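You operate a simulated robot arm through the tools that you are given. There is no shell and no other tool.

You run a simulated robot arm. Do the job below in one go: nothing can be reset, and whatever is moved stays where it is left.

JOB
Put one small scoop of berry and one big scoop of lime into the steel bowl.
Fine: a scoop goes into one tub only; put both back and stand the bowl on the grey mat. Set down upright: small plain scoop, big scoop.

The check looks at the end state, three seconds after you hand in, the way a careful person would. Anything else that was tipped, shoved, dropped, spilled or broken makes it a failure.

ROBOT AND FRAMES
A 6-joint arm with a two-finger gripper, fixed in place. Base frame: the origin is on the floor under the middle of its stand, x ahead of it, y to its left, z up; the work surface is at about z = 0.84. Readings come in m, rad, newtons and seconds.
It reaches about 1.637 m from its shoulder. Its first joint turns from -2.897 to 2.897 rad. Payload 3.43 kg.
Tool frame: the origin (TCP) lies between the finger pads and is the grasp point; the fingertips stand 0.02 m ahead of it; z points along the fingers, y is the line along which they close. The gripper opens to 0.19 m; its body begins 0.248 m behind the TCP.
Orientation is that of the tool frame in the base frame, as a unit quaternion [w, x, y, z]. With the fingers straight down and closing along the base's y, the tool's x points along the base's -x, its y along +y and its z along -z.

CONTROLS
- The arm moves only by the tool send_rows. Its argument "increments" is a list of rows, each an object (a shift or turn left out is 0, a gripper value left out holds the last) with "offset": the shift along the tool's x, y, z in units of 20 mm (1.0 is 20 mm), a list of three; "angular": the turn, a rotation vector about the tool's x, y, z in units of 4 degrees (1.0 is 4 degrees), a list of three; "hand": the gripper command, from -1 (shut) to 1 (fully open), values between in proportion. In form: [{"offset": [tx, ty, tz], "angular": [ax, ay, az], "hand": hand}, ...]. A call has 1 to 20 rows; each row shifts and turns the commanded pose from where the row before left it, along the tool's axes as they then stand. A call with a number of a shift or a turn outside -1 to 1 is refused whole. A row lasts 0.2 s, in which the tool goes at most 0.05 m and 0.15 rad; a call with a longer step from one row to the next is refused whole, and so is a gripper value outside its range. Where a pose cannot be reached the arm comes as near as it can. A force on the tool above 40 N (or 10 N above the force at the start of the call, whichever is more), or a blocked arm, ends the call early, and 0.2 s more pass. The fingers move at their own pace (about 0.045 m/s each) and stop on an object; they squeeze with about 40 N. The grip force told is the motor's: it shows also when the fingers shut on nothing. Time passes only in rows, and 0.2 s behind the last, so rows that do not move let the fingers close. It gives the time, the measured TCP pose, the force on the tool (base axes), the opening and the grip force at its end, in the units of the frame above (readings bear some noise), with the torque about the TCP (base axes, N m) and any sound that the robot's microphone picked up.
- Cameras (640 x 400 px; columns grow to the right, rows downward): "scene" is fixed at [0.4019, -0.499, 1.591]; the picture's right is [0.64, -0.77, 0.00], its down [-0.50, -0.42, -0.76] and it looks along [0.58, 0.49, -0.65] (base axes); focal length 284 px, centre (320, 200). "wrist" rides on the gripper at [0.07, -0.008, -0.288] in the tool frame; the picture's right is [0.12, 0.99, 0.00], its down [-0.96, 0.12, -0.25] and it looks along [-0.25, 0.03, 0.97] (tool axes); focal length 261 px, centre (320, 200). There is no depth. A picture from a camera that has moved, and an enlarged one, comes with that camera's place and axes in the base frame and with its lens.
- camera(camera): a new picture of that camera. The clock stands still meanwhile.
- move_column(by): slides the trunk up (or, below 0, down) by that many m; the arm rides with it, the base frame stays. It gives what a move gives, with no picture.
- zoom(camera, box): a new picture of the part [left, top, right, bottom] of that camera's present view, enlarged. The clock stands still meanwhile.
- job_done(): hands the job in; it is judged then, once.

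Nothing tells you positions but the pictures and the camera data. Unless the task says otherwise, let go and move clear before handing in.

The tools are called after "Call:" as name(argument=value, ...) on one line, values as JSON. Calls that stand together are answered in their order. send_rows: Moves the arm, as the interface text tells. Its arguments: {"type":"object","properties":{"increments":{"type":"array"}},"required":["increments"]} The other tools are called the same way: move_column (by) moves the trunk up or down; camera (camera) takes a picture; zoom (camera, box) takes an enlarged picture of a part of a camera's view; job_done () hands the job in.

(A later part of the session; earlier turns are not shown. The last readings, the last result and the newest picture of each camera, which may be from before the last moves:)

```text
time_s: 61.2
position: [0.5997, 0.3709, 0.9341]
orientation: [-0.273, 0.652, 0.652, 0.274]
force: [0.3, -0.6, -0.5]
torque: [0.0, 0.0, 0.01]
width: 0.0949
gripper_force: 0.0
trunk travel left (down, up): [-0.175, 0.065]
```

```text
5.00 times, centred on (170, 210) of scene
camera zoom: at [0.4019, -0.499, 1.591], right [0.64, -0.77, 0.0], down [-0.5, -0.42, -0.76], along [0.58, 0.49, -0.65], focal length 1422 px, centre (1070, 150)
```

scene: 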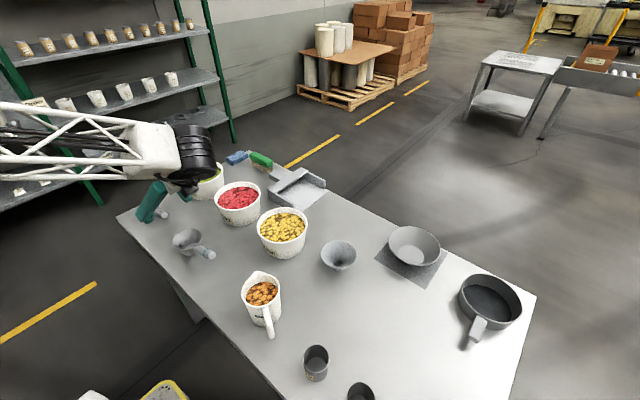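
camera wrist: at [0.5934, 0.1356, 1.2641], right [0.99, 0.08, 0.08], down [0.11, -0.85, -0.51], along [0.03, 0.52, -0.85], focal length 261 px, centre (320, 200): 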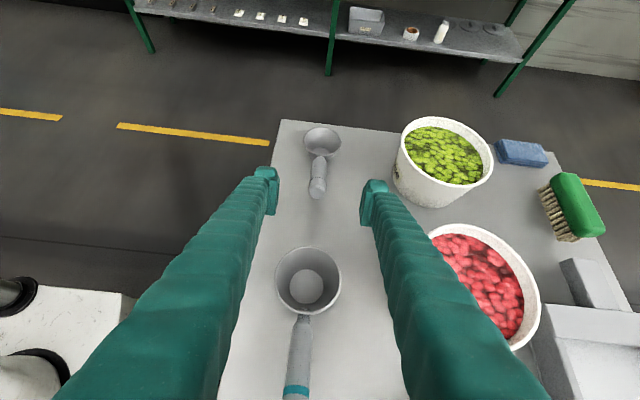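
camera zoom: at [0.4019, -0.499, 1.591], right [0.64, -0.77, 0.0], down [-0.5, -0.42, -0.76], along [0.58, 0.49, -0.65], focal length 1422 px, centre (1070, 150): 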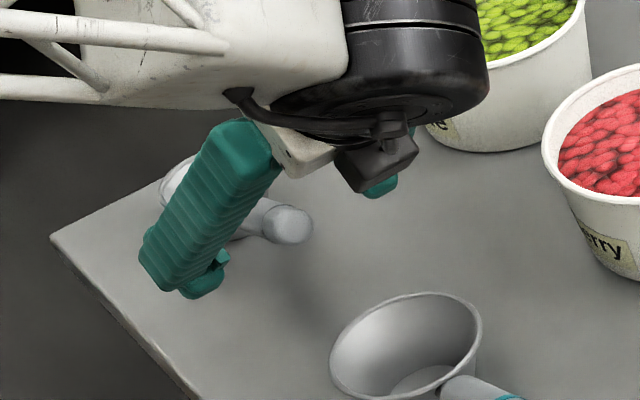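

All is aligned, so I go the last 38 mm and close on the handle.

Call:
send_rows(increments=[{"offset": [0, 0, 0.7]}, {"offset": [0, 0, 0.7]}, {"offset": [0, 0, 0.5]}, {"offset": [0, 0, 0]}])

Call:
zoom(camera="wrist", box=[240, 100, 400, 240])

```text
time_s: 62.2
position: [0.6, 0.3969, 0.9077]
orientation: [-0.272, 0.653, 0.652, 0.273]
force: [0.0, -0.4, 0.0]
torque: [0.03, 0.01, 0.0]
width: 0.0949
gripper_force: 0.0
trunk travel left (down, up): [-0.175, 0.065]
```

```text
2.86 times, centred on (320, 170) of wrist
camera zoom: at [0.5919, 0.242, 1.1603], right [0.99, 0.08, 0.08], down [0.11, -0.85, -0.51], along [0.03, 0.52, -0.86], focal length 745 px, centre (320, 286)
```

zoom: 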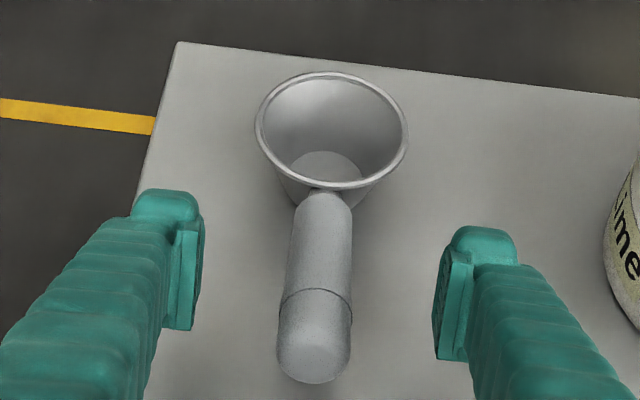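

Call:
send_rows(increments=[{"hand": -0.5}, {"hand": -0.7}, {"hand": -0.7}, {"hand": -0.7}, {"hand": -1}, {"hand": -1}, {"hand": -1}, {"hand": -1}])

Call:
zoom(camera="wrist", box=[240, 100, 400, 240])

```text
time_s: 64.0
position: [0.6001, 0.3962, 0.9073]
orientation: [-0.272, 0.653, 0.652, 0.273]
force: [-0.5, 0.8, -0.3]
torque: [0.01, 0.01, -0.03]
width: 0.0254
gripper_force: 39.9
trunk travel left (down, up): [-0.175, 0.065]
```

```text
2.86 times, centred on (320, 170) of wrist
camera zoom: at [0.5919, 0.242, 1.1604], right [0.99, 0.08, 0.08], down [0.12, -0.85, -0.51], along [0.03, 0.52, -0.86], focal length 745 px, centre (320, 286)
```

zoom: 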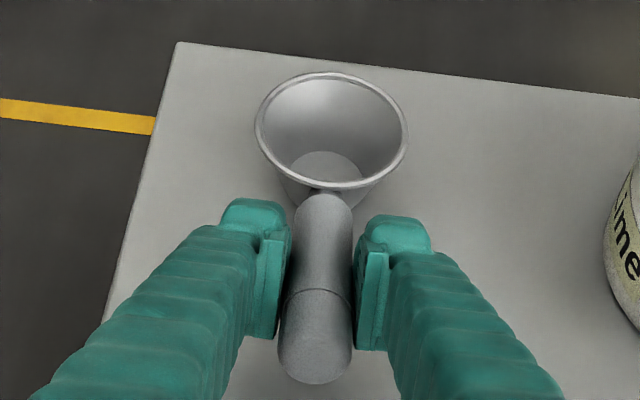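

The grip on the handle is good at 25.4 mm. I note this pose (0.600, 0.3965, 0.908) for putting the scoop back, and lift straight up.

Call:
send_rows(increments=[{"offset": [0.36, 0, -0.35]}, {"offset": [0.36, 0, -0.35]}, {"offset": [0.71, 0, -0.7]}, {"offset": [0.71, 0, -0.7]}, {"offset": [0.71, 0, -0.7]}, {"offset": [0.71, 0, -0.7]}, {"offset": [0.71, 0, -0.7]}, {"offset": [0.71, 0, -0.7]}, {"offset": [0, 0, 0]}, {"offset": [0, 0, 0]}])

Call:
camera(camera="wrist")

Call:
zoom(camera="scene", box=[100, 110, 260, 230])

```text
time_s: 66.2
position: [0.5996, 0.3974, 1.0489]
orientation: [-0.272, 0.653, 0.652, 0.273]
force: [0.3, -0.2, -1.8]
torque: [-0.12, -0.01, -0.01]
width: 0.0253
gripper_force: 39.9
trunk travel left (down, up): [-0.175, 0.065]
```

```text
taken
camera wrist: at [0.5918, 0.2426, 1.3013], right [0.99, 0.08, 0.08], down [0.11, -0.85, -0.51], along [0.03, 0.52, -0.86], focal length 261 px, centre (320, 200)
```

wrist: 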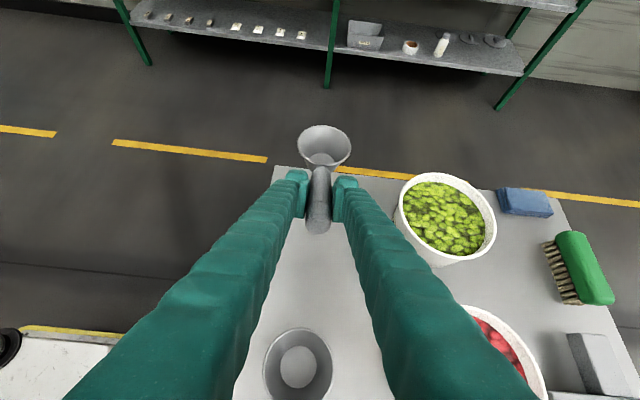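

```text
3.33 times, centred on (180, 170) of scene
camera zoom: at [0.4019, -0.499, 1.591], right [0.64, -0.77, 0.0], down [-0.5, -0.42, -0.76], along [0.58, 0.49, -0.65], focal length 948 px, centre (787, 300)
```

zoom: 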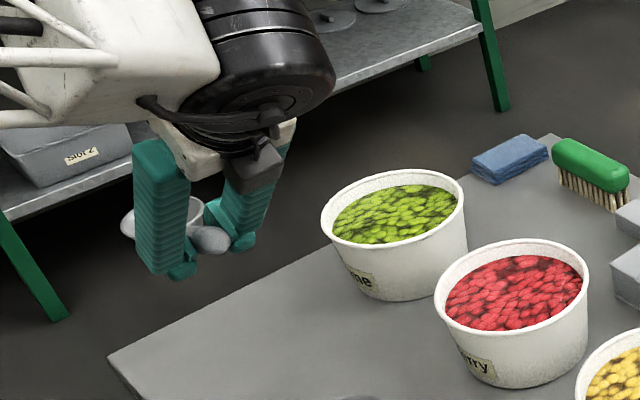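

The scoop is held firmly with no slip. The berry tub's rim is centred at about (0.816, 0.242, 0.93), with its surface near z 0.912. I carry the small scoop high over the berry tub and yaw it slightly.

Call:
send_rows(increments=[{"offset": [0.2, 0.2, -0.8]}, {"offset": [-0.25, 0.92, -0.78]}, {"offset": [-0.25, 0.92, -0.78]}, {"offset": [-0.25, 0.92, -0.78]}, {"offset": [-0.25, 0.92, -0.78]}, {"offset": [-0.25, 0.92, -0.78]}, {"offset": [-0.25, 0.92, -0.78]}, {"offset": [-0.25, 0.92, -0.78]}, {"offset": [-0.25, 0.92, -0.78]}, {"offset": [-0.25, 0.92, -0.78]}, {"offset": [-0.25, 0.92, -0.78]}, {"offset": [-0.25, 0.92, -0.78]}, {"offset": [0, 0, 0]}])

Call:
send_rows(increments=[{"angular": [-0.668, 0, 0.658]}, {"angular": [-0.668, 0, 0.658]}, {"angular": [-0.668, 0, 0.658]}, {"angular": [-0.668, 0, 0.658]}, {"angular": [-0.668, 0, 0.658]}, {"angular": [-0.668, 0, 0.658]}, {"angular": [-0.668, 0, 0.658]}, {"angular": [-0.668, 0, 0.658]}, {"offset": [0, 0, 0]}])

Call:
camera(camera="wrist")

Call:
camera(camera="scene")

```text
time_s: 69.0
position: [0.8085, 0.2269, 1.1434]
orientation: [-0.273, 0.652, 0.653, 0.273]
force: [-0.2, -0.1, -1.2]
torque: [-0.12, 0.01, 0.01]
width: 0.0253
gripper_force: 39.7
trunk travel left (down, up): [-0.175, 0.065]
```

```text
time_s: 71.0
position: [0.8071, 0.2279, 1.1443]
orientation: [-0.193, 0.799, 0.462, 0.334]
force: [-0.1, 0.4, -1.7]
torque: [-0.11, 0.02, 0.0]
width: 0.0256
gripper_force: 40.6
trunk travel left (down, up): [-0.175, 0.065]
```

```text
taken
camera wrist: at [0.7216, 0.0968, 1.396], right [0.9, -0.42, 0.08], down [-0.33, -0.79, -0.51], along [0.28, 0.43, -0.85], focal length 261 px, centre (320, 200)
```

wrist: 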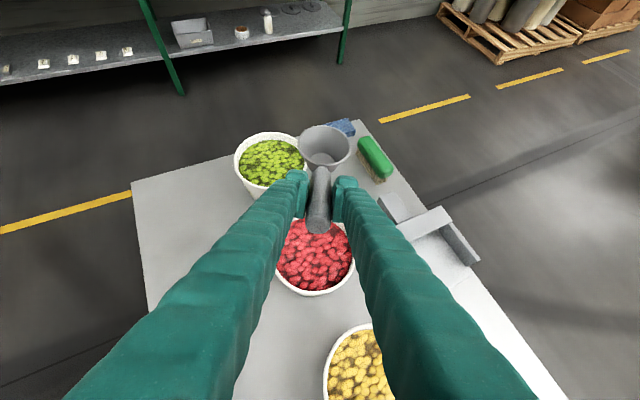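

```text
taken
```

scene: 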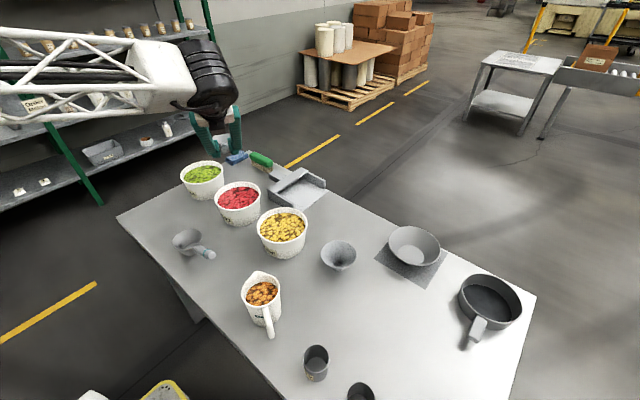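

I take a close view of the berry tub to confirm its centre and fill level.

Call:
zoom(camera="wrist", box=[250, 190, 380, 310])

Call:
zoom(camera="scene", box=[170, 145, 320, 265])

```text
3.33 times, centred on (315, 250) of wrist
camera zoom: at [0.7216, 0.0968, 1.396], right [0.9, -0.42, 0.08], down [-0.33, -0.79, -0.51], along [0.28, 0.43, -0.85], focal length 869 px, centre (337, 33)
```

zoom: 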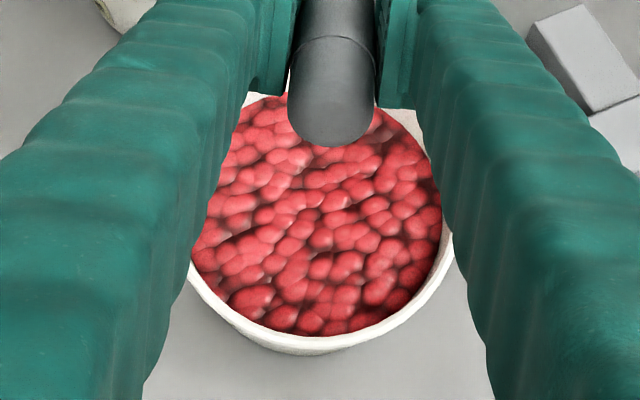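

```text
3.33 times, centred on (245, 205) of scene
camera zoom: at [0.4019, -0.499, 1.591], right [0.64, -0.77, 0.0], down [-0.5, -0.42, -0.76], along [0.58, 0.49, -0.65], focal length 948 px, centre (570, 183)
```

zoom: 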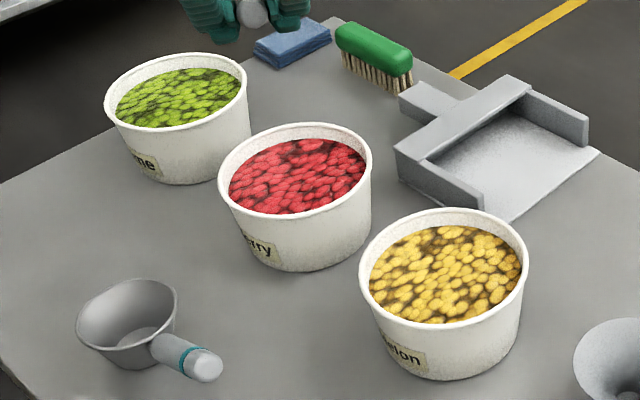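

The scoop is above the berry tub. I pitch it nose-down by 70° above the rim before dipping.

Call:
send_rows(increments=[{"angular": [0, -1, 0]}, {"angular": [0, -1, 0]}, {"angular": [0, -1, 0]}, {"angular": [0, -1, 0]}, {"angular": [0, -1, 0]}, {"angular": [0, -1, 0]}, {"angular": [0, -1, 0]}, {"angular": [0, -1, 0]}, {"angular": [0, -1, 0]}, {"angular": [0, -1, 0]}, {"angular": [0, -1, 0]}, {"angular": [0, -1, 0]}, {"angular": [0, -1, 0]}, {"angular": [0, -1, 0]}, {"angular": [0, -1, 0]}, {"angular": [0, -1, 0]}, {"angular": [0, -1, 0]}, {"angular": [0, -0.5, 0]}, {"offset": [0, 0, 0]}])

Call:
camera(camera="scene")

Call:
camera(camera="wrist")

Call:
zoom(camera="scene", box=[170, 105, 320, 225])

```text
time_s: 75.0
position: [0.7915, 0.2171, 1.1156]
orientation: [0.107, 0.847, 0.489, -0.181]
force: [-0.4, -0.1, -1.9]
torque: [0.02, 0.01, -0.01]
width: 0.0253
gripper_force: 39.9
out of reach, approached as far as the arm can: row 17, 18
trunk travel left (down, up): [-0.175, 0.065]
```

```text
taken
```

scene: 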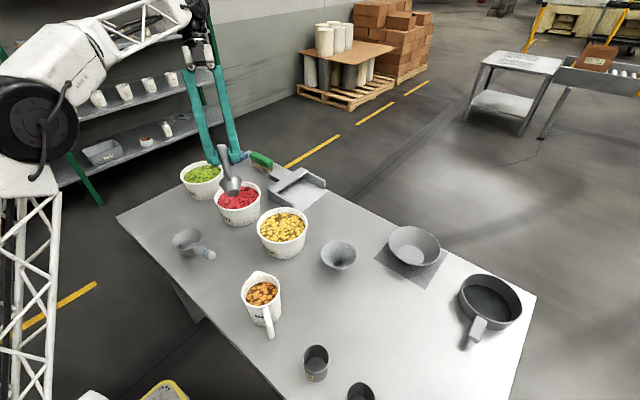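

```text
taken
camera wrist: at [0.8748, 0.3799, 1.3491], right [0.92, -0.4, -0.04], down [-0.29, -0.73, 0.62], along [-0.28, -0.56, -0.78], focal length 261 px, centre (320, 200)
```

wrist: 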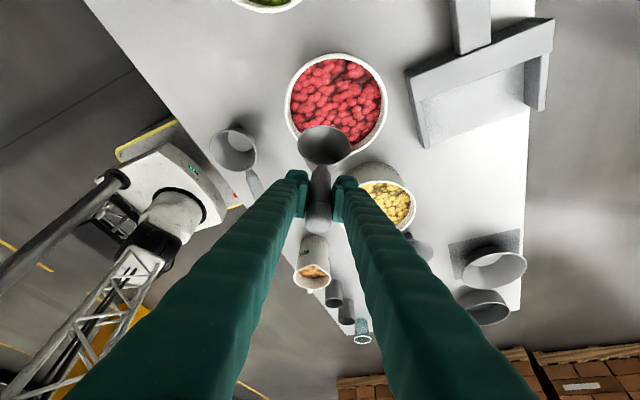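

```text
3.33 times, centred on (245, 165) of scene
camera zoom: at [0.4019, -0.499, 1.591], right [0.64, -0.77, 0.0], down [-0.5, -0.42, -0.76], along [0.58, 0.49, -0.65], focal length 948 px, centre (570, 317)
```

zoom: 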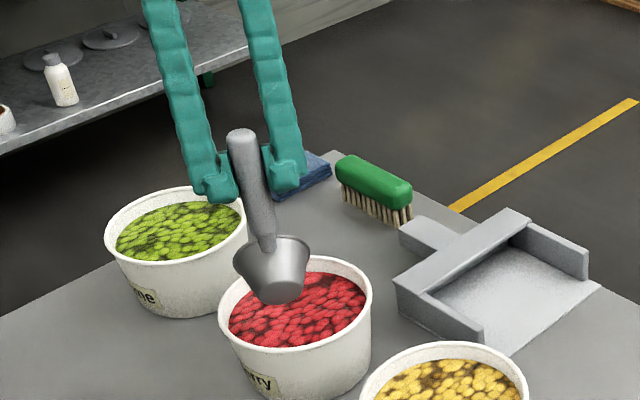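

The nose-down pose is reached with the scoop just above the tub. I centre it and lower it until the lip is about at the surface.

Call:
send_rows(increments=[{"offset": [0.4575, 0.109, 0.556]}, {"offset": [0.4575, 0.109, 0.556]}, {"offset": [0.4575, 0.109, 0.556]}, {"offset": [0.4575, 0.109, 0.556]}, {"offset": [0, 0, 0]}])

Call:
zoom(camera="scene", box=[170, 105, 320, 225])

Call:
zoom(camera="wrist", box=[220, 30, 420, 190])

```text
time_s: 76.2
position: [0.8068, 0.2259, 1.058]
orientation: [0.106, 0.846, 0.489, -0.184]
force: [0.2, 0.5, -0.6]
torque: [0.02, 0.04, 0.02]
width: 0.0253
gripper_force: 40.1
trunk travel left (down, up): [-0.175, 0.065]
```

```text
3.33 times, centred on (245, 165) of scene
camera zoom: at [0.4019, -0.499, 1.591], right [0.64, -0.77, 0.0], down [-0.5, -0.42, -0.76], along [0.58, 0.49, -0.65], focal length 948 px, centre (570, 317)
```

zoom: 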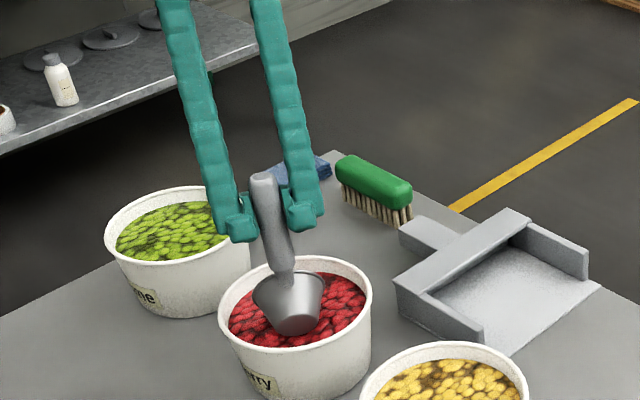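

```text
2.50 times, centred on (320, 110) of wrist
camera zoom: at [0.8916, 0.3889, 1.2915], right [0.91, -0.4, -0.05], down [-0.29, -0.73, 0.63], along [-0.29, -0.56, -0.78], focal length 652 px, centre (320, 425)
```

zoom: 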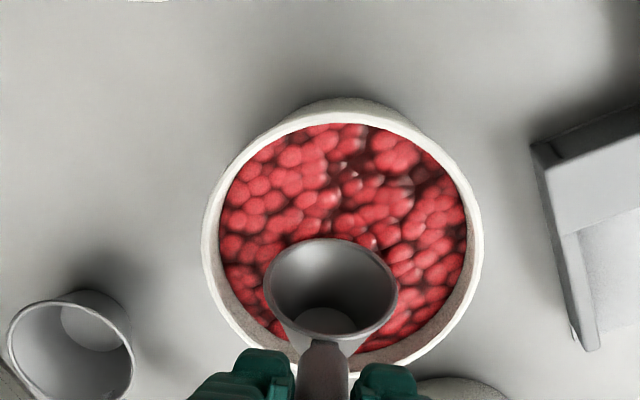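

From the wrist view the open cup faces the berries and sits well inside the rim. I push the lip about 4–5 cm down into the berries, watching the force.

Call:
send_rows(increments=[{"offset": [0.165, 0, 0.365]}, {"offset": [0.165, 0, 0.365]}, {"offset": [0.165, 0, 0.365]}, {"offset": [0, 0, 0]}])

Call:
zoom(camera="wrist", box=[220, 30, 420, 190])

Call:
zoom(camera="scene", box=[170, 105, 320, 225])

```text
time_s: 77.2
position: [0.8065, 0.2246, 1.0364]
orientation: [0.106, 0.847, 0.488, -0.185]
force: [0.4, 0.4, -1.8]
torque: [0.03, 0.0, -0.01]
width: 0.0255
gripper_force: 40.0
trunk travel left (down, up): [-0.175, 0.065]
```

```text
2.50 times, centred on (320, 110) of wrist
camera zoom: at [0.8914, 0.3884, 1.2685], right [0.91, -0.4, -0.05], down [-0.29, -0.73, 0.63], along [-0.29, -0.56, -0.78], focal length 652 px, centre (320, 425)
```

zoom: 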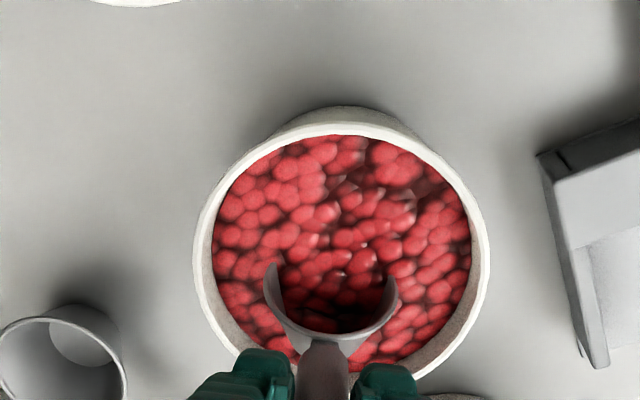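

```text
3.33 times, centred on (245, 165) of scene
camera zoom: at [0.4019, -0.499, 1.591], right [0.64, -0.77, 0.0], down [-0.5, -0.42, -0.76], along [0.58, 0.49, -0.65], focal length 948 px, centre (570, 317)
```

zoom: 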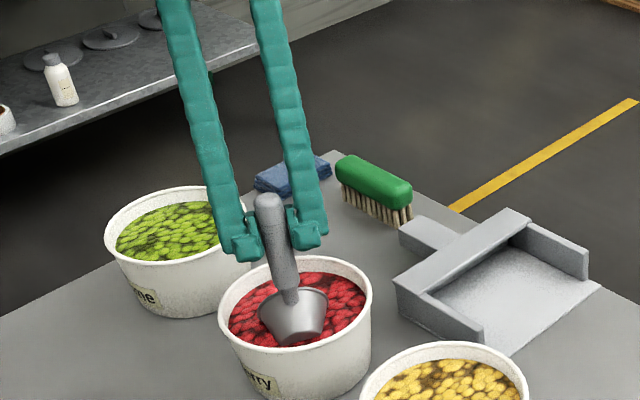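

There is no resistance, and the berries close over the lip like a loose fill. I go a bit deeper, then level the cup gradually under the surface, checking half way.

Call:
send_rows(increments=[{"offset": [0.233, 0, 0.511]}, {"offset": [0.233, 0, 0.511]}, {"offset": [0.233, 0, 0.511]}, {"offset": [0, 0, 0]}])

Call:
send_rows(increments=[{"offset": [-0.135, 0, 0.1], "angular": [0, 0.982, 0]}, {"offset": [-0.142, 0, 0.091], "angular": [0, 0.982, 0]}, {"offset": [-0.148, 0, 0.081], "angular": [0, 0.982, 0]}, {"offset": [-0.142, 0, 0.119], "angular": [0, 0.982, 0]}, {"offset": [-0.15, 0, 0.109], "angular": [0, 0.982, 0]}, {"offset": [-0.157, 0, 0.099], "angular": [0, 0.982, 0]}, {"offset": [0, 0, 0]}])

Call:
zoom(camera="wrist", box=[220, 30, 420, 190])

Call:
zoom(camera="scene", box=[170, 105, 320, 225])

```text
time_s: 78.2
position: [0.8074, 0.2247, 1.0011]
orientation: [0.107, 0.846, 0.488, -0.184]
force: [-0.8, -0.2, -1.8]
torque: [-0.01, 0.0, 0.04]
width: 0.0254
gripper_force: 40.4
trunk travel left (down, up): [-0.175, 0.065]
```

```text
time_s: 79.8
position: [0.7975, 0.2079, 0.9966]
orientation: [0.004, 0.866, 0.5, -0.009]
force: [-0.2, 0.3, -1.3]
torque: [-0.04, 0.0, -0.01]
width: 0.0256
gripper_force: 39.8
trunk travel left (down, up): [-0.175, 0.065]
```

```text
2.50 times, centred on (320, 110) of wrist
camera zoom: at [0.8275, 0.2774, 1.2819], right [0.92, -0.39, 0.0], down [-0.38, -0.89, 0.26], along [-0.11, -0.24, -0.96], focal length 652 px, centre (320, 425)
```

zoom: 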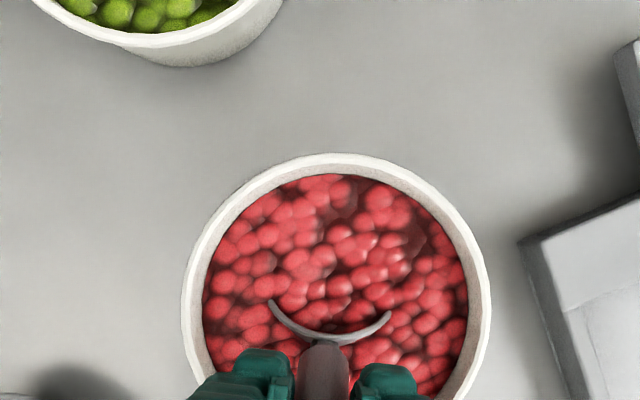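

```text
3.33 times, centred on (245, 165) of scene
camera zoom: at [0.4019, -0.499, 1.591], right [0.64, -0.77, 0.0], down [-0.5, -0.42, -0.76], along [0.58, 0.49, -0.65], focal length 948 px, centre (570, 317)
```

zoom: 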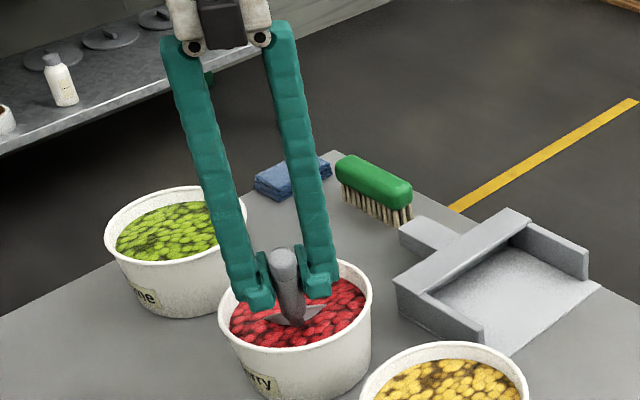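

The cup is mostly buried and nothing touches the tub. I continue levelling to about 15° under the surface.

Call:
send_rows(increments=[{"offset": [-0.147, 0, 0.19], "angular": [0, 0.982, 0]}, {"offset": [-0.16, 0, 0.179], "angular": [0, 0.982, 0]}, {"offset": [-0.172, 0, 0.168], "angular": [0, 0.982, 0]}, {"offset": [-0.183, 0, 0.156], "angular": [0, 0.982, 0]}, {"offset": [-0.243, 0, 0.233], "angular": [0, 0.982, 0]}, {"offset": [-0.258, 0, 0.216], "angular": [0, 0.982, 0]}, {"offset": [0, 0, 0]}])

Call:
zoom(camera="wrist", box=[220, 60, 420, 220])

Call:
zoom(camera="scene", box=[170, 125, 320, 245])

```text
time_s: 81.4
position: [0.7881, 0.192, 0.9697]
orientation: [-0.098, 0.849, 0.49, 0.169]
force: [-0.4, -1.1, -2.9]
torque: [-0.11, 0.11, 0.0]
width: 0.0257
gripper_force: 40.5
trunk travel left (down, up): [-0.175, 0.065]
```

```text
2.50 times, centred on (320, 140) of wrist
camera zoom: at [0.7574, 0.1569, 1.2617], right [0.91, -0.4, 0.05], down [-0.39, -0.91, -0.14], along [0.1, 0.11, -0.99], focal length 652 px, centre (320, 350)
```

zoom: 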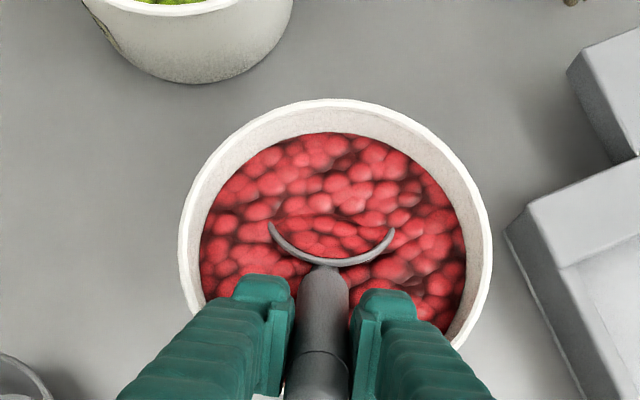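

```text
3.33 times, centred on (245, 185) of scene
camera zoom: at [0.4019, -0.499, 1.591], right [0.64, -0.77, 0.0], down [-0.5, -0.42, -0.76], along [0.58, 0.49, -0.65], focal length 948 px, centre (570, 250)
```

zoom: 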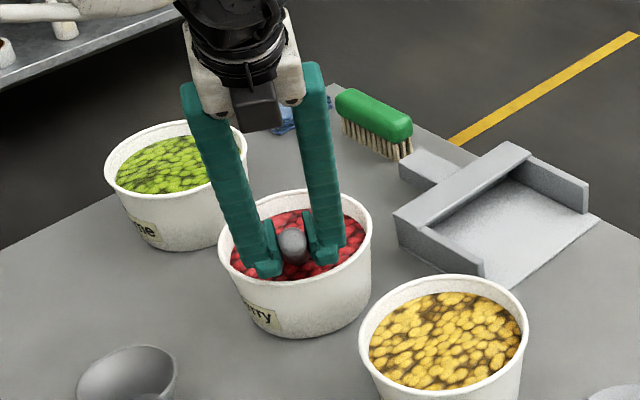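

Berries now show inside the cup and the weight reading has gone up. I finish levelling, then lift straight up while bringing the cup fully level.

Call:
send_rows(increments=[{"offset": [-0.272, 0, 0.16], "angular": [0, 0.982, 0]}, {"offset": [-0.285, 0, 0.14], "angular": [0, 0.982, 0]}, {"offset": [0, 0, 0]}, {"offset": [0, 0, 0]}])

Call:
zoom(camera="wrist", box=[220, 60, 420, 220])

Call:
zoom(camera="scene", box=[200, 155, 280, 230])

```text
time_s: 82.4
position: [0.7834, 0.1839, 0.9594]
orientation: [-0.131, 0.835, 0.483, 0.228]
force: [-3.8, -2.7, 20.3]
torque: [-0.07, 0.68, 0.18]
width: 0.0256
gripper_force: 40.0
trunk travel left (down, up): [-0.175, 0.065]
```

```text
2.50 times, centred on (320, 140) of wrist
camera zoom: at [0.7329, 0.1147, 1.2435], right [0.91, -0.41, 0.06], down [-0.38, -0.88, -0.28], along [0.17, 0.23, -0.96], focal length 652 px, centre (320, 350)
```

zoom: 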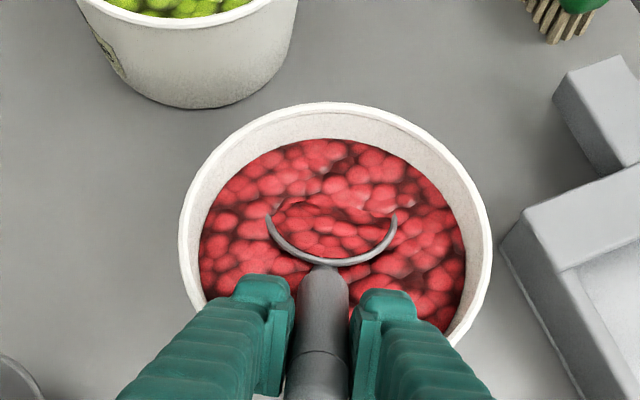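

```text
5.33 times, centred on (240, 192) of scene
camera zoom: at [0.4019, -0.499, 1.591], right [0.64, -0.77, 0.0], down [-0.5, -0.42, -0.76], along [0.58, 0.49, -0.65], focal length 1516 px, centre (747, 240)
```

zoom: 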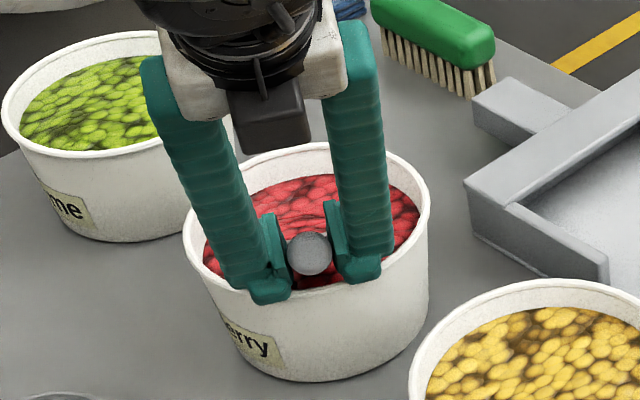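

A finger is just touching the tub's rim, so I ease up a few millimetres and finish levelling as it lifts out.

Call:
send_rows(increments=[{"offset": [0.285, 0, -0.18]}, {"offset": [0.16, 0, -0.12], "angular": [0, 0.95, 0]}, {"offset": [0.13, 0, -0.09], "angular": [0, 0.95, 0]}, {"offset": [0.13, 0, -0.09], "angular": [0, 0.95, 0]}, {"offset": [0.13, 0, -0.09], "angular": [0, 0.95, 0]}, {"offset": [0.2, 0, -0.2]}, {"offset": [0.36, 0, -0.35]}, {"offset": [0.36, 0, -0.35]}, {"offset": [0.36, 0, -0.35]}, {"offset": [0, 0, 0]}])

Call:
zoom(camera="wrist", box=[220, 60, 420, 220])

Call:
zoom(camera="scene", box=[170, 125, 320, 245])

```text
time_s: 84.6
position: [0.7875, 0.1917, 1.0123]
orientation: [-0.193, 0.799, 0.46, 0.336]
force: [-1.1, 1.2, -3.4]
torque: [-0.12, 0.1, 0.03]
width: 0.0253
gripper_force: 40.2
trunk travel left (down, up): [-0.175, 0.065]
```

```text
2.50 times, centred on (320, 140) of wrist
camera zoom: at [0.7025, 0.0604, 1.2635], right [0.9, -0.42, 0.09], down [-0.32, -0.79, -0.51], along [0.29, 0.44, -0.85], focal length 652 px, centre (320, 350)
```

zoom: 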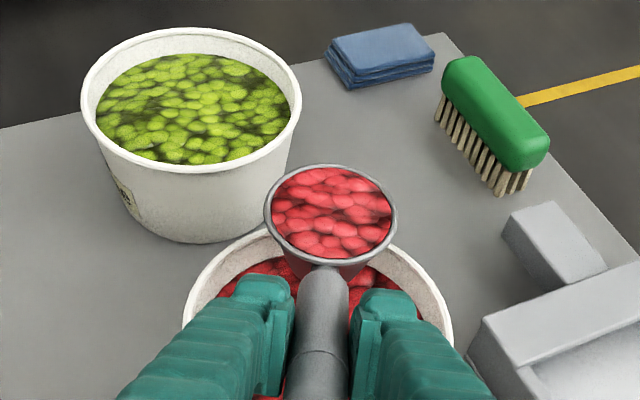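

```text
3.33 times, centred on (245, 185) of scene
camera zoom: at [0.4019, -0.499, 1.591], right [0.64, -0.77, 0.0], down [-0.5, -0.42, -0.76], along [0.58, 0.49, -0.65], focal length 948 px, centre (570, 250)
```

zoom: 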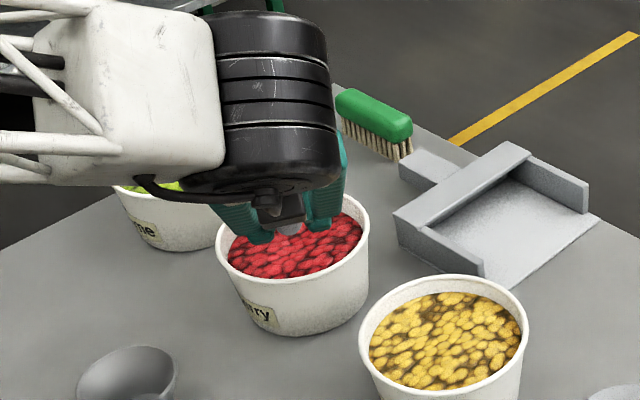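

The scoop is level-full of berries and clear of the tub. I lift it to a safe height and carry it towards the bowl, keeping it level.

Call:
send_rows(increments=[{"offset": [0.25, 0, -0.25]}, {"offset": [0.45, 0, -0.44]}, {"offset": [0.5, 0, -0.5]}, {"offset": [0.5, 0, -0.5]}, {"offset": [0.5, 0, -0.5]}, {"offset": [0.45, 0, -0.44]}, {"offset": [0.25, 0, -0.25]}, {"offset": [0.15, 0, -0.15]}, {"offset": [0, 0, 0]}])

Call:
zoom(camera="wrist", box=[220, 60, 420, 220])

```text
time_s: 86.6
position: [0.7863, 0.1898, 1.0981]
orientation: [-0.193, 0.798, 0.461, 0.336]
force: [-0.2, 0.0, -2.9]
torque: [-0.16, 0.08, 0.01]
width: 0.0252
gripper_force: 40.3
trunk travel left (down, up): [-0.175, 0.065]
```

```text
2.50 times, centred on (320, 140) of wrist
camera zoom: at [0.7015, 0.0598, 1.3498], right [0.9, -0.42, 0.09], down [-0.33, -0.79, -0.51], along [0.29, 0.44, -0.85], focal length 652 px, centre (320, 350)
```

zoom: 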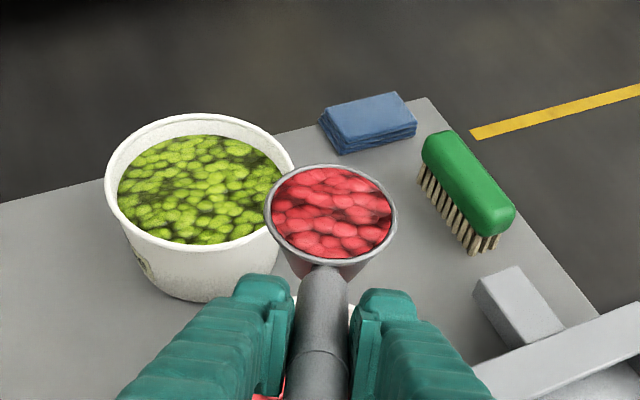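

Call:
send_rows(increments=[{"offset": [-0.2, 0.25, -0.2]}, {"offset": [-0.35, 0.44, -0.355]}, {"offset": [-0.466, 0.583, -0.472]}, {"offset": [-0.466, 0.583, -0.472]}, {"offset": [-0.466, 0.583, -0.472]}, {"offset": [-0.466, 0.583, -0.472]}, {"offset": [-0.466, 0.583, -0.472]}, {"offset": [-0.466, 0.583, -0.472]}, {"offset": [-0.466, 0.583, -0.472]}, {"offset": [-0.466, 0.583, -0.472]}, {"offset": [-0.466, 0.583, -0.472]}, {"offset": [-0.466, 0.583, -0.472]}, {"offset": [-0.466, 0.583, -0.472]}, {"offset": [-0.466, 0.583, -0.472]}, {"offset": [-0.466, 0.583, -0.472]}, {"offset": [-0.466, 0.583, -0.472]}, {"offset": [-0.466, 0.583, -0.472]}, {"offset": [-0.466, 0.583, -0.472]}, {"offset": [-0.35, 0.44, -0.355]}, {"offset": [-0.2, 0.25, -0.2]}])

Call:
camera(camera="wrist")

Call:
camera(camera="scene")

```text
time_s: 90.8
position: [0.8514, -0.1274, 1.0971]
orientation: [-0.193, 0.798, 0.461, 0.335]
force: [-0.1, -0.3, -1.7]
torque: [-0.23, 0.09, -0.02]
width: 0.0256
gripper_force: 40.1
trunk travel left (down, up): [-0.175, 0.065]
```

```text
taken
camera wrist: at [0.7665, -0.2581, 1.3481], right [0.9, -0.42, 0.09], down [-0.33, -0.79, -0.51], along [0.29, 0.44, -0.85], focal length 261 px, centre (320, 200)
```

wrist: 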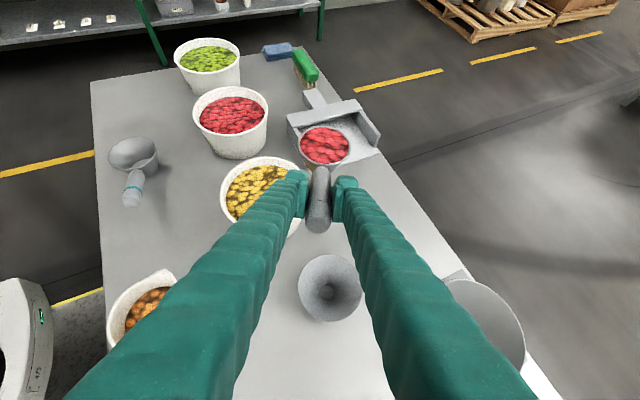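

```text
taken
```

scene: 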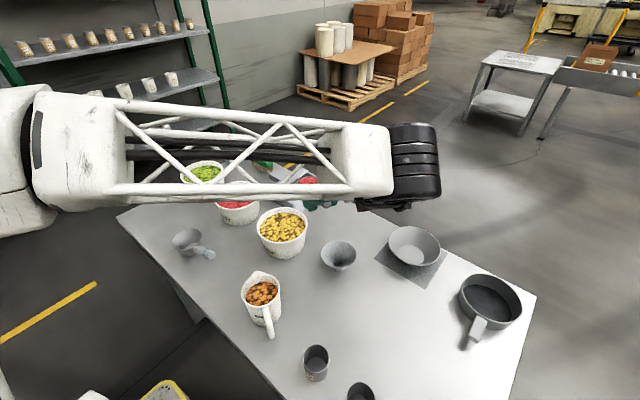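

The scoop is still full and level, so I yaw it to face the bowl.

Call:
send_rows(increments=[{"angular": [-0.4, 0, 0.394]}, {"angular": [-0.685, 0, 0.676]}, {"angular": [-0.685, 0, 0.676]}, {"angular": [-0.685, 0, 0.676]}, {"angular": [-0.685, 0, 0.676]}, {"angular": [-0.685, 0, 0.676]}, {"angular": [-0.685, 0, 0.676]}, {"angular": [-0.685, 0, 0.676]}, {"angular": [-0.685, 0, 0.676]}, {"angular": [-0.685, 0, 0.676]}, {"angular": [-0.685, 0, 0.676]}, {"angular": [-0.685, 0, 0.676]}, {"angular": [-0.685, 0, 0.676]}, {"angular": [-0.285, 0, 0.282]}, {"offset": [0, 0, 0]}])

Call:
camera(camera="wrist")

```text
time_s: 94.0
position: [0.8506, -0.1282, 1.0985]
orientation: [-0.035, 0.918, 0.08, 0.386]
force: [0.1, 0.3, -2.0]
torque: [0.02, 0.19, 0.0]
width: 0.0256
gripper_force: 39.5
trunk travel left (down, up): [-0.175, 0.065]
```

```text
taken
camera wrist: at [0.6964, -0.1463, 1.3497], right [0.25, -0.96, 0.08], down [-0.82, -0.26, -0.51], along [0.52, 0.06, -0.85], focal length 261 px, centre (320, 200)
```

wrist: 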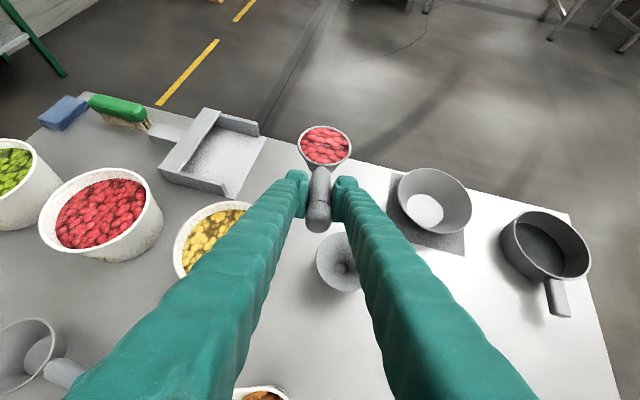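

The full cup faces forward and the bowl's position is confirmed near (1.05, −0.346). I move sideways over the bowl.

Call:
send_rows(increments=[{"offset": [0.06, 0.392, 0.062]}, {"offset": [0.121, 0.784, 0.123]}, {"offset": [0.121, 0.784, 0.123]}, {"offset": [0.121, 0.784, 0.123]}, {"offset": [0.121, 0.784, 0.123]}, {"offset": [0.121, 0.784, 0.123]}, {"offset": [0.121, 0.784, 0.123]}, {"offset": [0.121, 0.784, 0.123]}, {"offset": [0.121, 0.784, 0.123]}, {"offset": [0.121, 0.784, 0.123]}, {"offset": [0.121, 0.784, 0.123]}, {"offset": [0.121, 0.784, 0.123]}, {"offset": [0.121, 0.784, 0.123]}, {"offset": [0.121, 0.784, 0.123]}, {"offset": [0.121, 0.784, 0.123]}, {"offset": [0.121, 0.784, 0.123]}, {"offset": [0.06, 0.392, 0.062]}, {"offset": [0, 0, 0]}])

Call:
camera(camera="wrist")

Call:
camera(camera="scene")

```text
time_s: 97.8
position: [0.951, -0.3642, 1.0975]
orientation: [-0.036, 0.918, 0.08, 0.386]
force: [-1.4, -0.1, -4.0]
torque: [-0.02, 0.18, -0.01]
width: 0.0257
gripper_force: 40.3
trunk travel left (down, up): [-0.175, 0.065]
```

```text
taken
camera wrist: at [0.7956, -0.3839, 1.3485], right [0.25, -0.96, 0.08], down [-0.82, -0.26, -0.51], along [0.52, 0.06, -0.85], focal length 261 px, centre (320, 200)
```

wrist: 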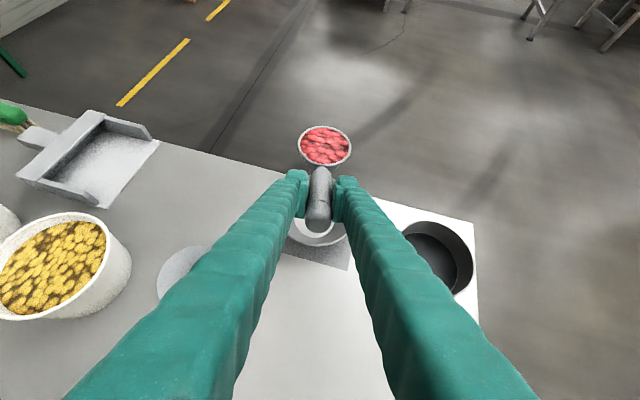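

```text
taken
```

scene: 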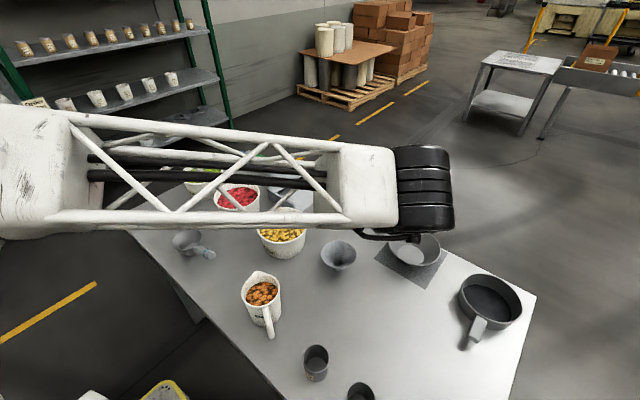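

Call:
send_rows(increments=[{"offset": [-0.25, 0, 0.247]}, {"offset": [-0.463, 0, 0.457]}, {"offset": [-0.463, 0, 0.457]}, {"offset": [-0.463, 0, 0.457]}, {"offset": [-0.463, 0, 0.457]}, {"offset": [-0.463, 0, 0.457]}, {"offset": [-0.463, 0, 0.457]}, {"offset": [-0.463, 0, 0.457]}, {"offset": [-0.463, 0, 0.457]}, {"offset": [-0.213, 0, 0.21]}, {"offset": [0, 0, 0]}])

Call:
camera(camera="wrist")

Call:
zoom(camera="scene", box=[340, 180, 500, 310])

```text
time_s: 100.2
position: [0.948, -0.3641, 0.9792]
orientation: [-0.035, 0.918, 0.079, 0.386]
force: [-1.1, 1.0, -2.6]
torque: [-0.05, 0.18, 0.0]
width: 0.0255
gripper_force: 39.7
trunk travel left (down, up): [-0.175, 0.065]
```

```text
taken
camera wrist: at [0.7933, -0.3839, 1.231], right [0.25, -0.96, 0.08], down [-0.82, -0.26, -0.51], along [0.52, 0.06, -0.85], focal length 261 px, centre (320, 200)
```

wrist: 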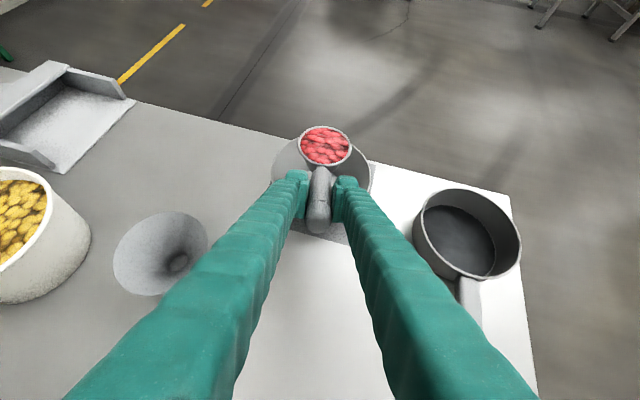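

```text
3.08 times, centred on (420, 245) of scene
camera zoom: at [0.4019, -0.499, 1.591], right [0.64, -0.77, 0.0], down [-0.5, -0.42, -0.76], along [0.58, 0.49, -0.65], focal length 875 px, centre (12, 62)
```

zoom: 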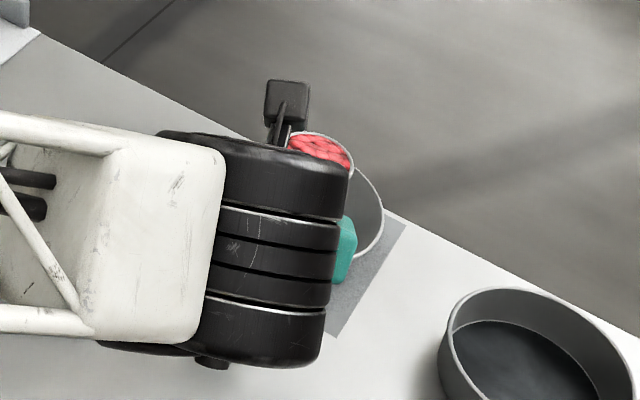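

The full cup is centred above the bowl. I start the pour by rolling about the tool axis while keeping the cup's mouth centred over the bowl.

Call:
send_rows(increments=[{"offset": [0.007, 0.19, 0], "angular": [0, 0, -1]}, {"offset": [0.007, 0.19, 0], "angular": [0, 0, -1]}, {"offset": [0.007, 0.19, 0], "angular": [0, 0, -1]}, {"offset": [0.007, 0.19, 0], "angular": [0, 0, -1]}, {"offset": [0.007, 0.19, 0], "angular": [0, 0, -1]}, {"offset": [0.007, 0.19, 0], "angular": [0, 0, -1]}, {"offset": [0.007, 0.19, 0], "angular": [0, 0, -1]}, {"offset": [0.007, 0.19, 0], "angular": [0, 0, -1]}])

Call:
camera(camera="wrist")

Call:
zoom(camera="scene", box=[340, 180, 500, 310])

```text
time_s: 102.0
position: [0.9598, -0.392, 0.9843]
orientation: [0.072, 0.861, 0.33, 0.381]
force: [-0.2, -0.2, -2.0]
torque: [-0.1, 0.18, -0.02]
width: 0.0257
gripper_force: 40.2
trunk travel left (down, up): [-0.175, 0.065]
```

```text
taken
camera wrist: at [0.788, -0.3776, 1.2255], right [0.57, -0.69, 0.45], down [-0.59, -0.72, -0.37], along [0.57, -0.05, -0.82], focal length 261 px, centre (320, 200)
```

wrist: 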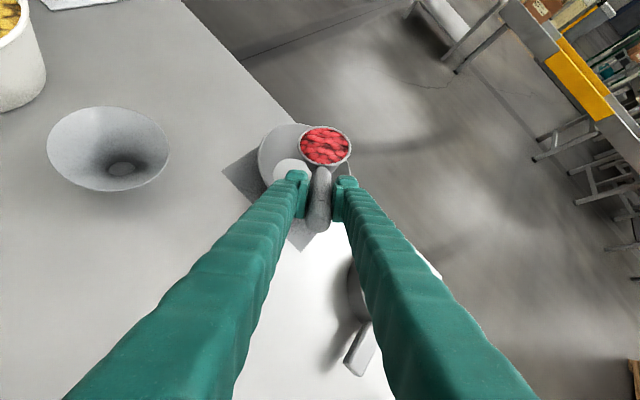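

```text
3.08 times, centred on (420, 245) of scene
camera zoom: at [0.4019, -0.499, 1.591], right [0.64, -0.77, 0.0], down [-0.5, -0.42, -0.76], along [0.58, 0.49, -0.65], focal length 875 px, centre (12, 62)
```

zoom: 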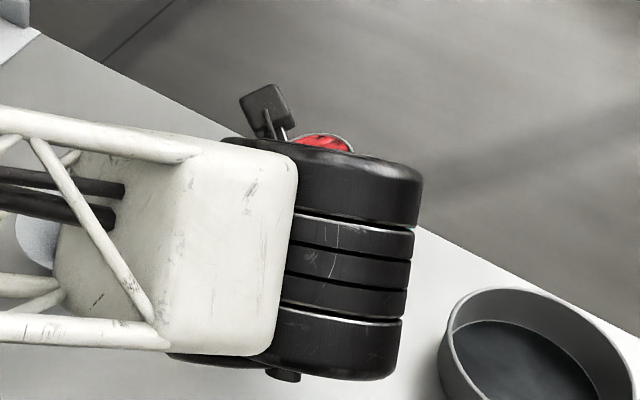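

The berries stay in at this slight tilt and the cup is still over the bowl. I keep rolling.

Call:
send_rows(increments=[{"offset": [0.007, 0.19, 0], "angular": [0, 0, -1]}, {"offset": [0.007, 0.19, 0], "angular": [0, 0, -1]}, {"offset": [0.007, 0.19, 0], "angular": [0, 0, -1]}, {"offset": [0.007, 0.19, 0], "angular": [0, 0, -1]}, {"offset": [0.007, 0.19, 0], "angular": [0, 0, -1]}, {"offset": [0.007, 0.19, 0], "angular": [0, 0, -1]}, {"offset": [0.007, 0.19, 0], "angular": [0, 0, -1]}, {"offset": [0.007, 0.19, 0], "angular": [0, 0, -1]}])

Call:
camera(camera="wrist")

Call:
zoom(camera="scene", box=[340, 180, 500, 310])

```text
time_s: 103.8
position: [0.9781, -0.4102, 1.001]
orientation: [0.174, 0.737, 0.555, 0.346]
force: [0.1, 0.2, -1.2]
torque: [-0.12, 0.11, -0.01]
width: 0.0252
gripper_force: 40.0
trunk travel left (down, up): [-0.175, 0.065]
```

```text
taken
camera wrist: at [0.7807, -0.3765, 1.2185], right [0.71, -0.21, 0.67], down [-0.23, -0.97, -0.06], along [0.67, -0.12, -0.74], focal length 261 px, centre (320, 200)
```

wrist: 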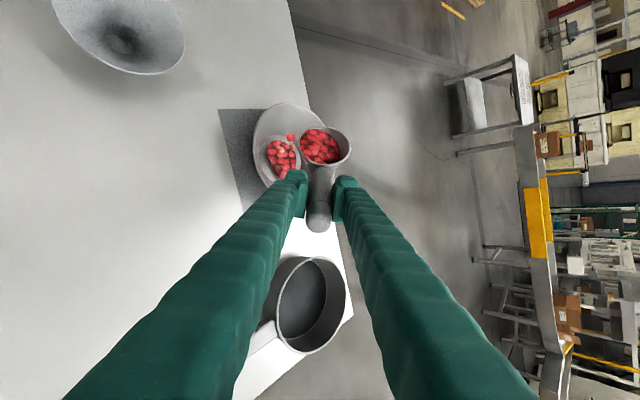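

```text
3.08 times, centred on (420, 245) of scene
camera zoom: at [0.4019, -0.499, 1.591], right [0.64, -0.77, 0.0], down [-0.5, -0.42, -0.76], along [0.58, 0.49, -0.65], focal length 875 px, centre (12, 62)
```

zoom: 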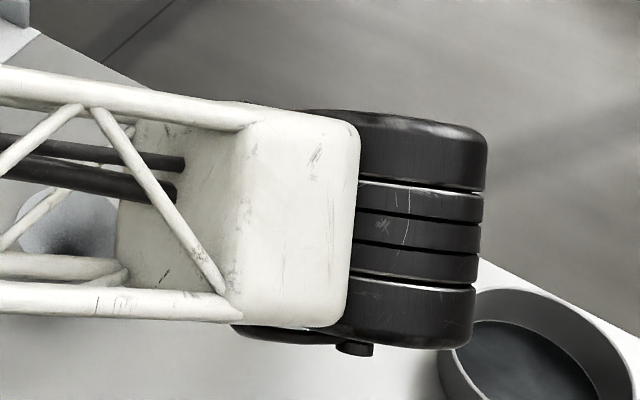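

Berries are falling into the bowl. I zoom in to check where they land.

Call:
zoom(camera="wrist", box=[220, 90, 380, 210])

```text
3.33 times, centred on (300, 150) of wrist
camera zoom: at [0.7807, -0.3765, 1.2185], right [0.71, -0.21, 0.67], down [-0.23, -0.97, -0.06], along [0.67, -0.12, -0.74], focal length 869 px, centre (387, 367)
```

zoom: 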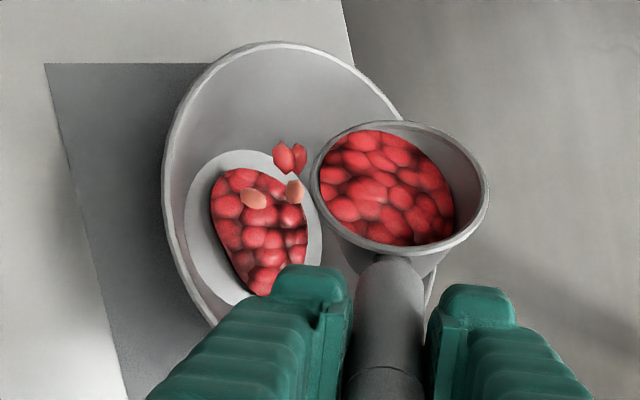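

They land squarely in the bowl, so I continue rolling slowly.

Call:
send_rows(increments=[{"offset": [0.007, 0.19, 0], "angular": [0, 0, -1]}, {"offset": [0.007, 0.19, 0], "angular": [0, 0, -1]}, {"offset": [0.007, 0.19, 0], "angular": [0, 0, -1]}, {"offset": [0.007, 0.19, 0], "angular": [0, 0, -1]}, {"offset": [0.007, 0.19, 0], "angular": [0, 0, -1]}, {"offset": [0.007, 0.19, 0], "angular": [0, 0, -1]}, {"offset": [0, 0, 0]}, {"offset": [0, 0, 0]}])

Call:
zoom(camera="wrist", box=[220, 90, 380, 210])

```text
time_s: 105.6
position: [0.9953, -0.4124, 1.0152]
orientation: [0.242, 0.605, 0.696, 0.302]
force: [0.2, -0.5, -1.6]
torque: [-0.03, 0.1, 0.0]
width: 0.0253
gripper_force: 39.7
trunk travel left (down, up): [-0.175, 0.065]
```

```text
3.33 times, centred on (300, 150) of wrist
camera zoom: at [0.776, -0.3801, 1.2132], right [0.67, 0.2, 0.71], down [0.05, -0.97, 0.23], along [0.74, -0.12, -0.66], focal length 869 px, centre (387, 367)
```

zoom: 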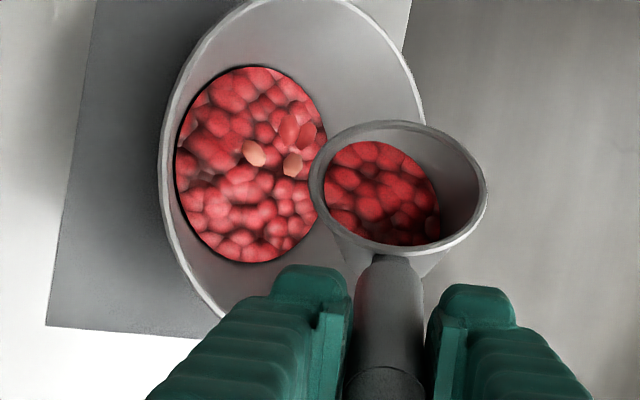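

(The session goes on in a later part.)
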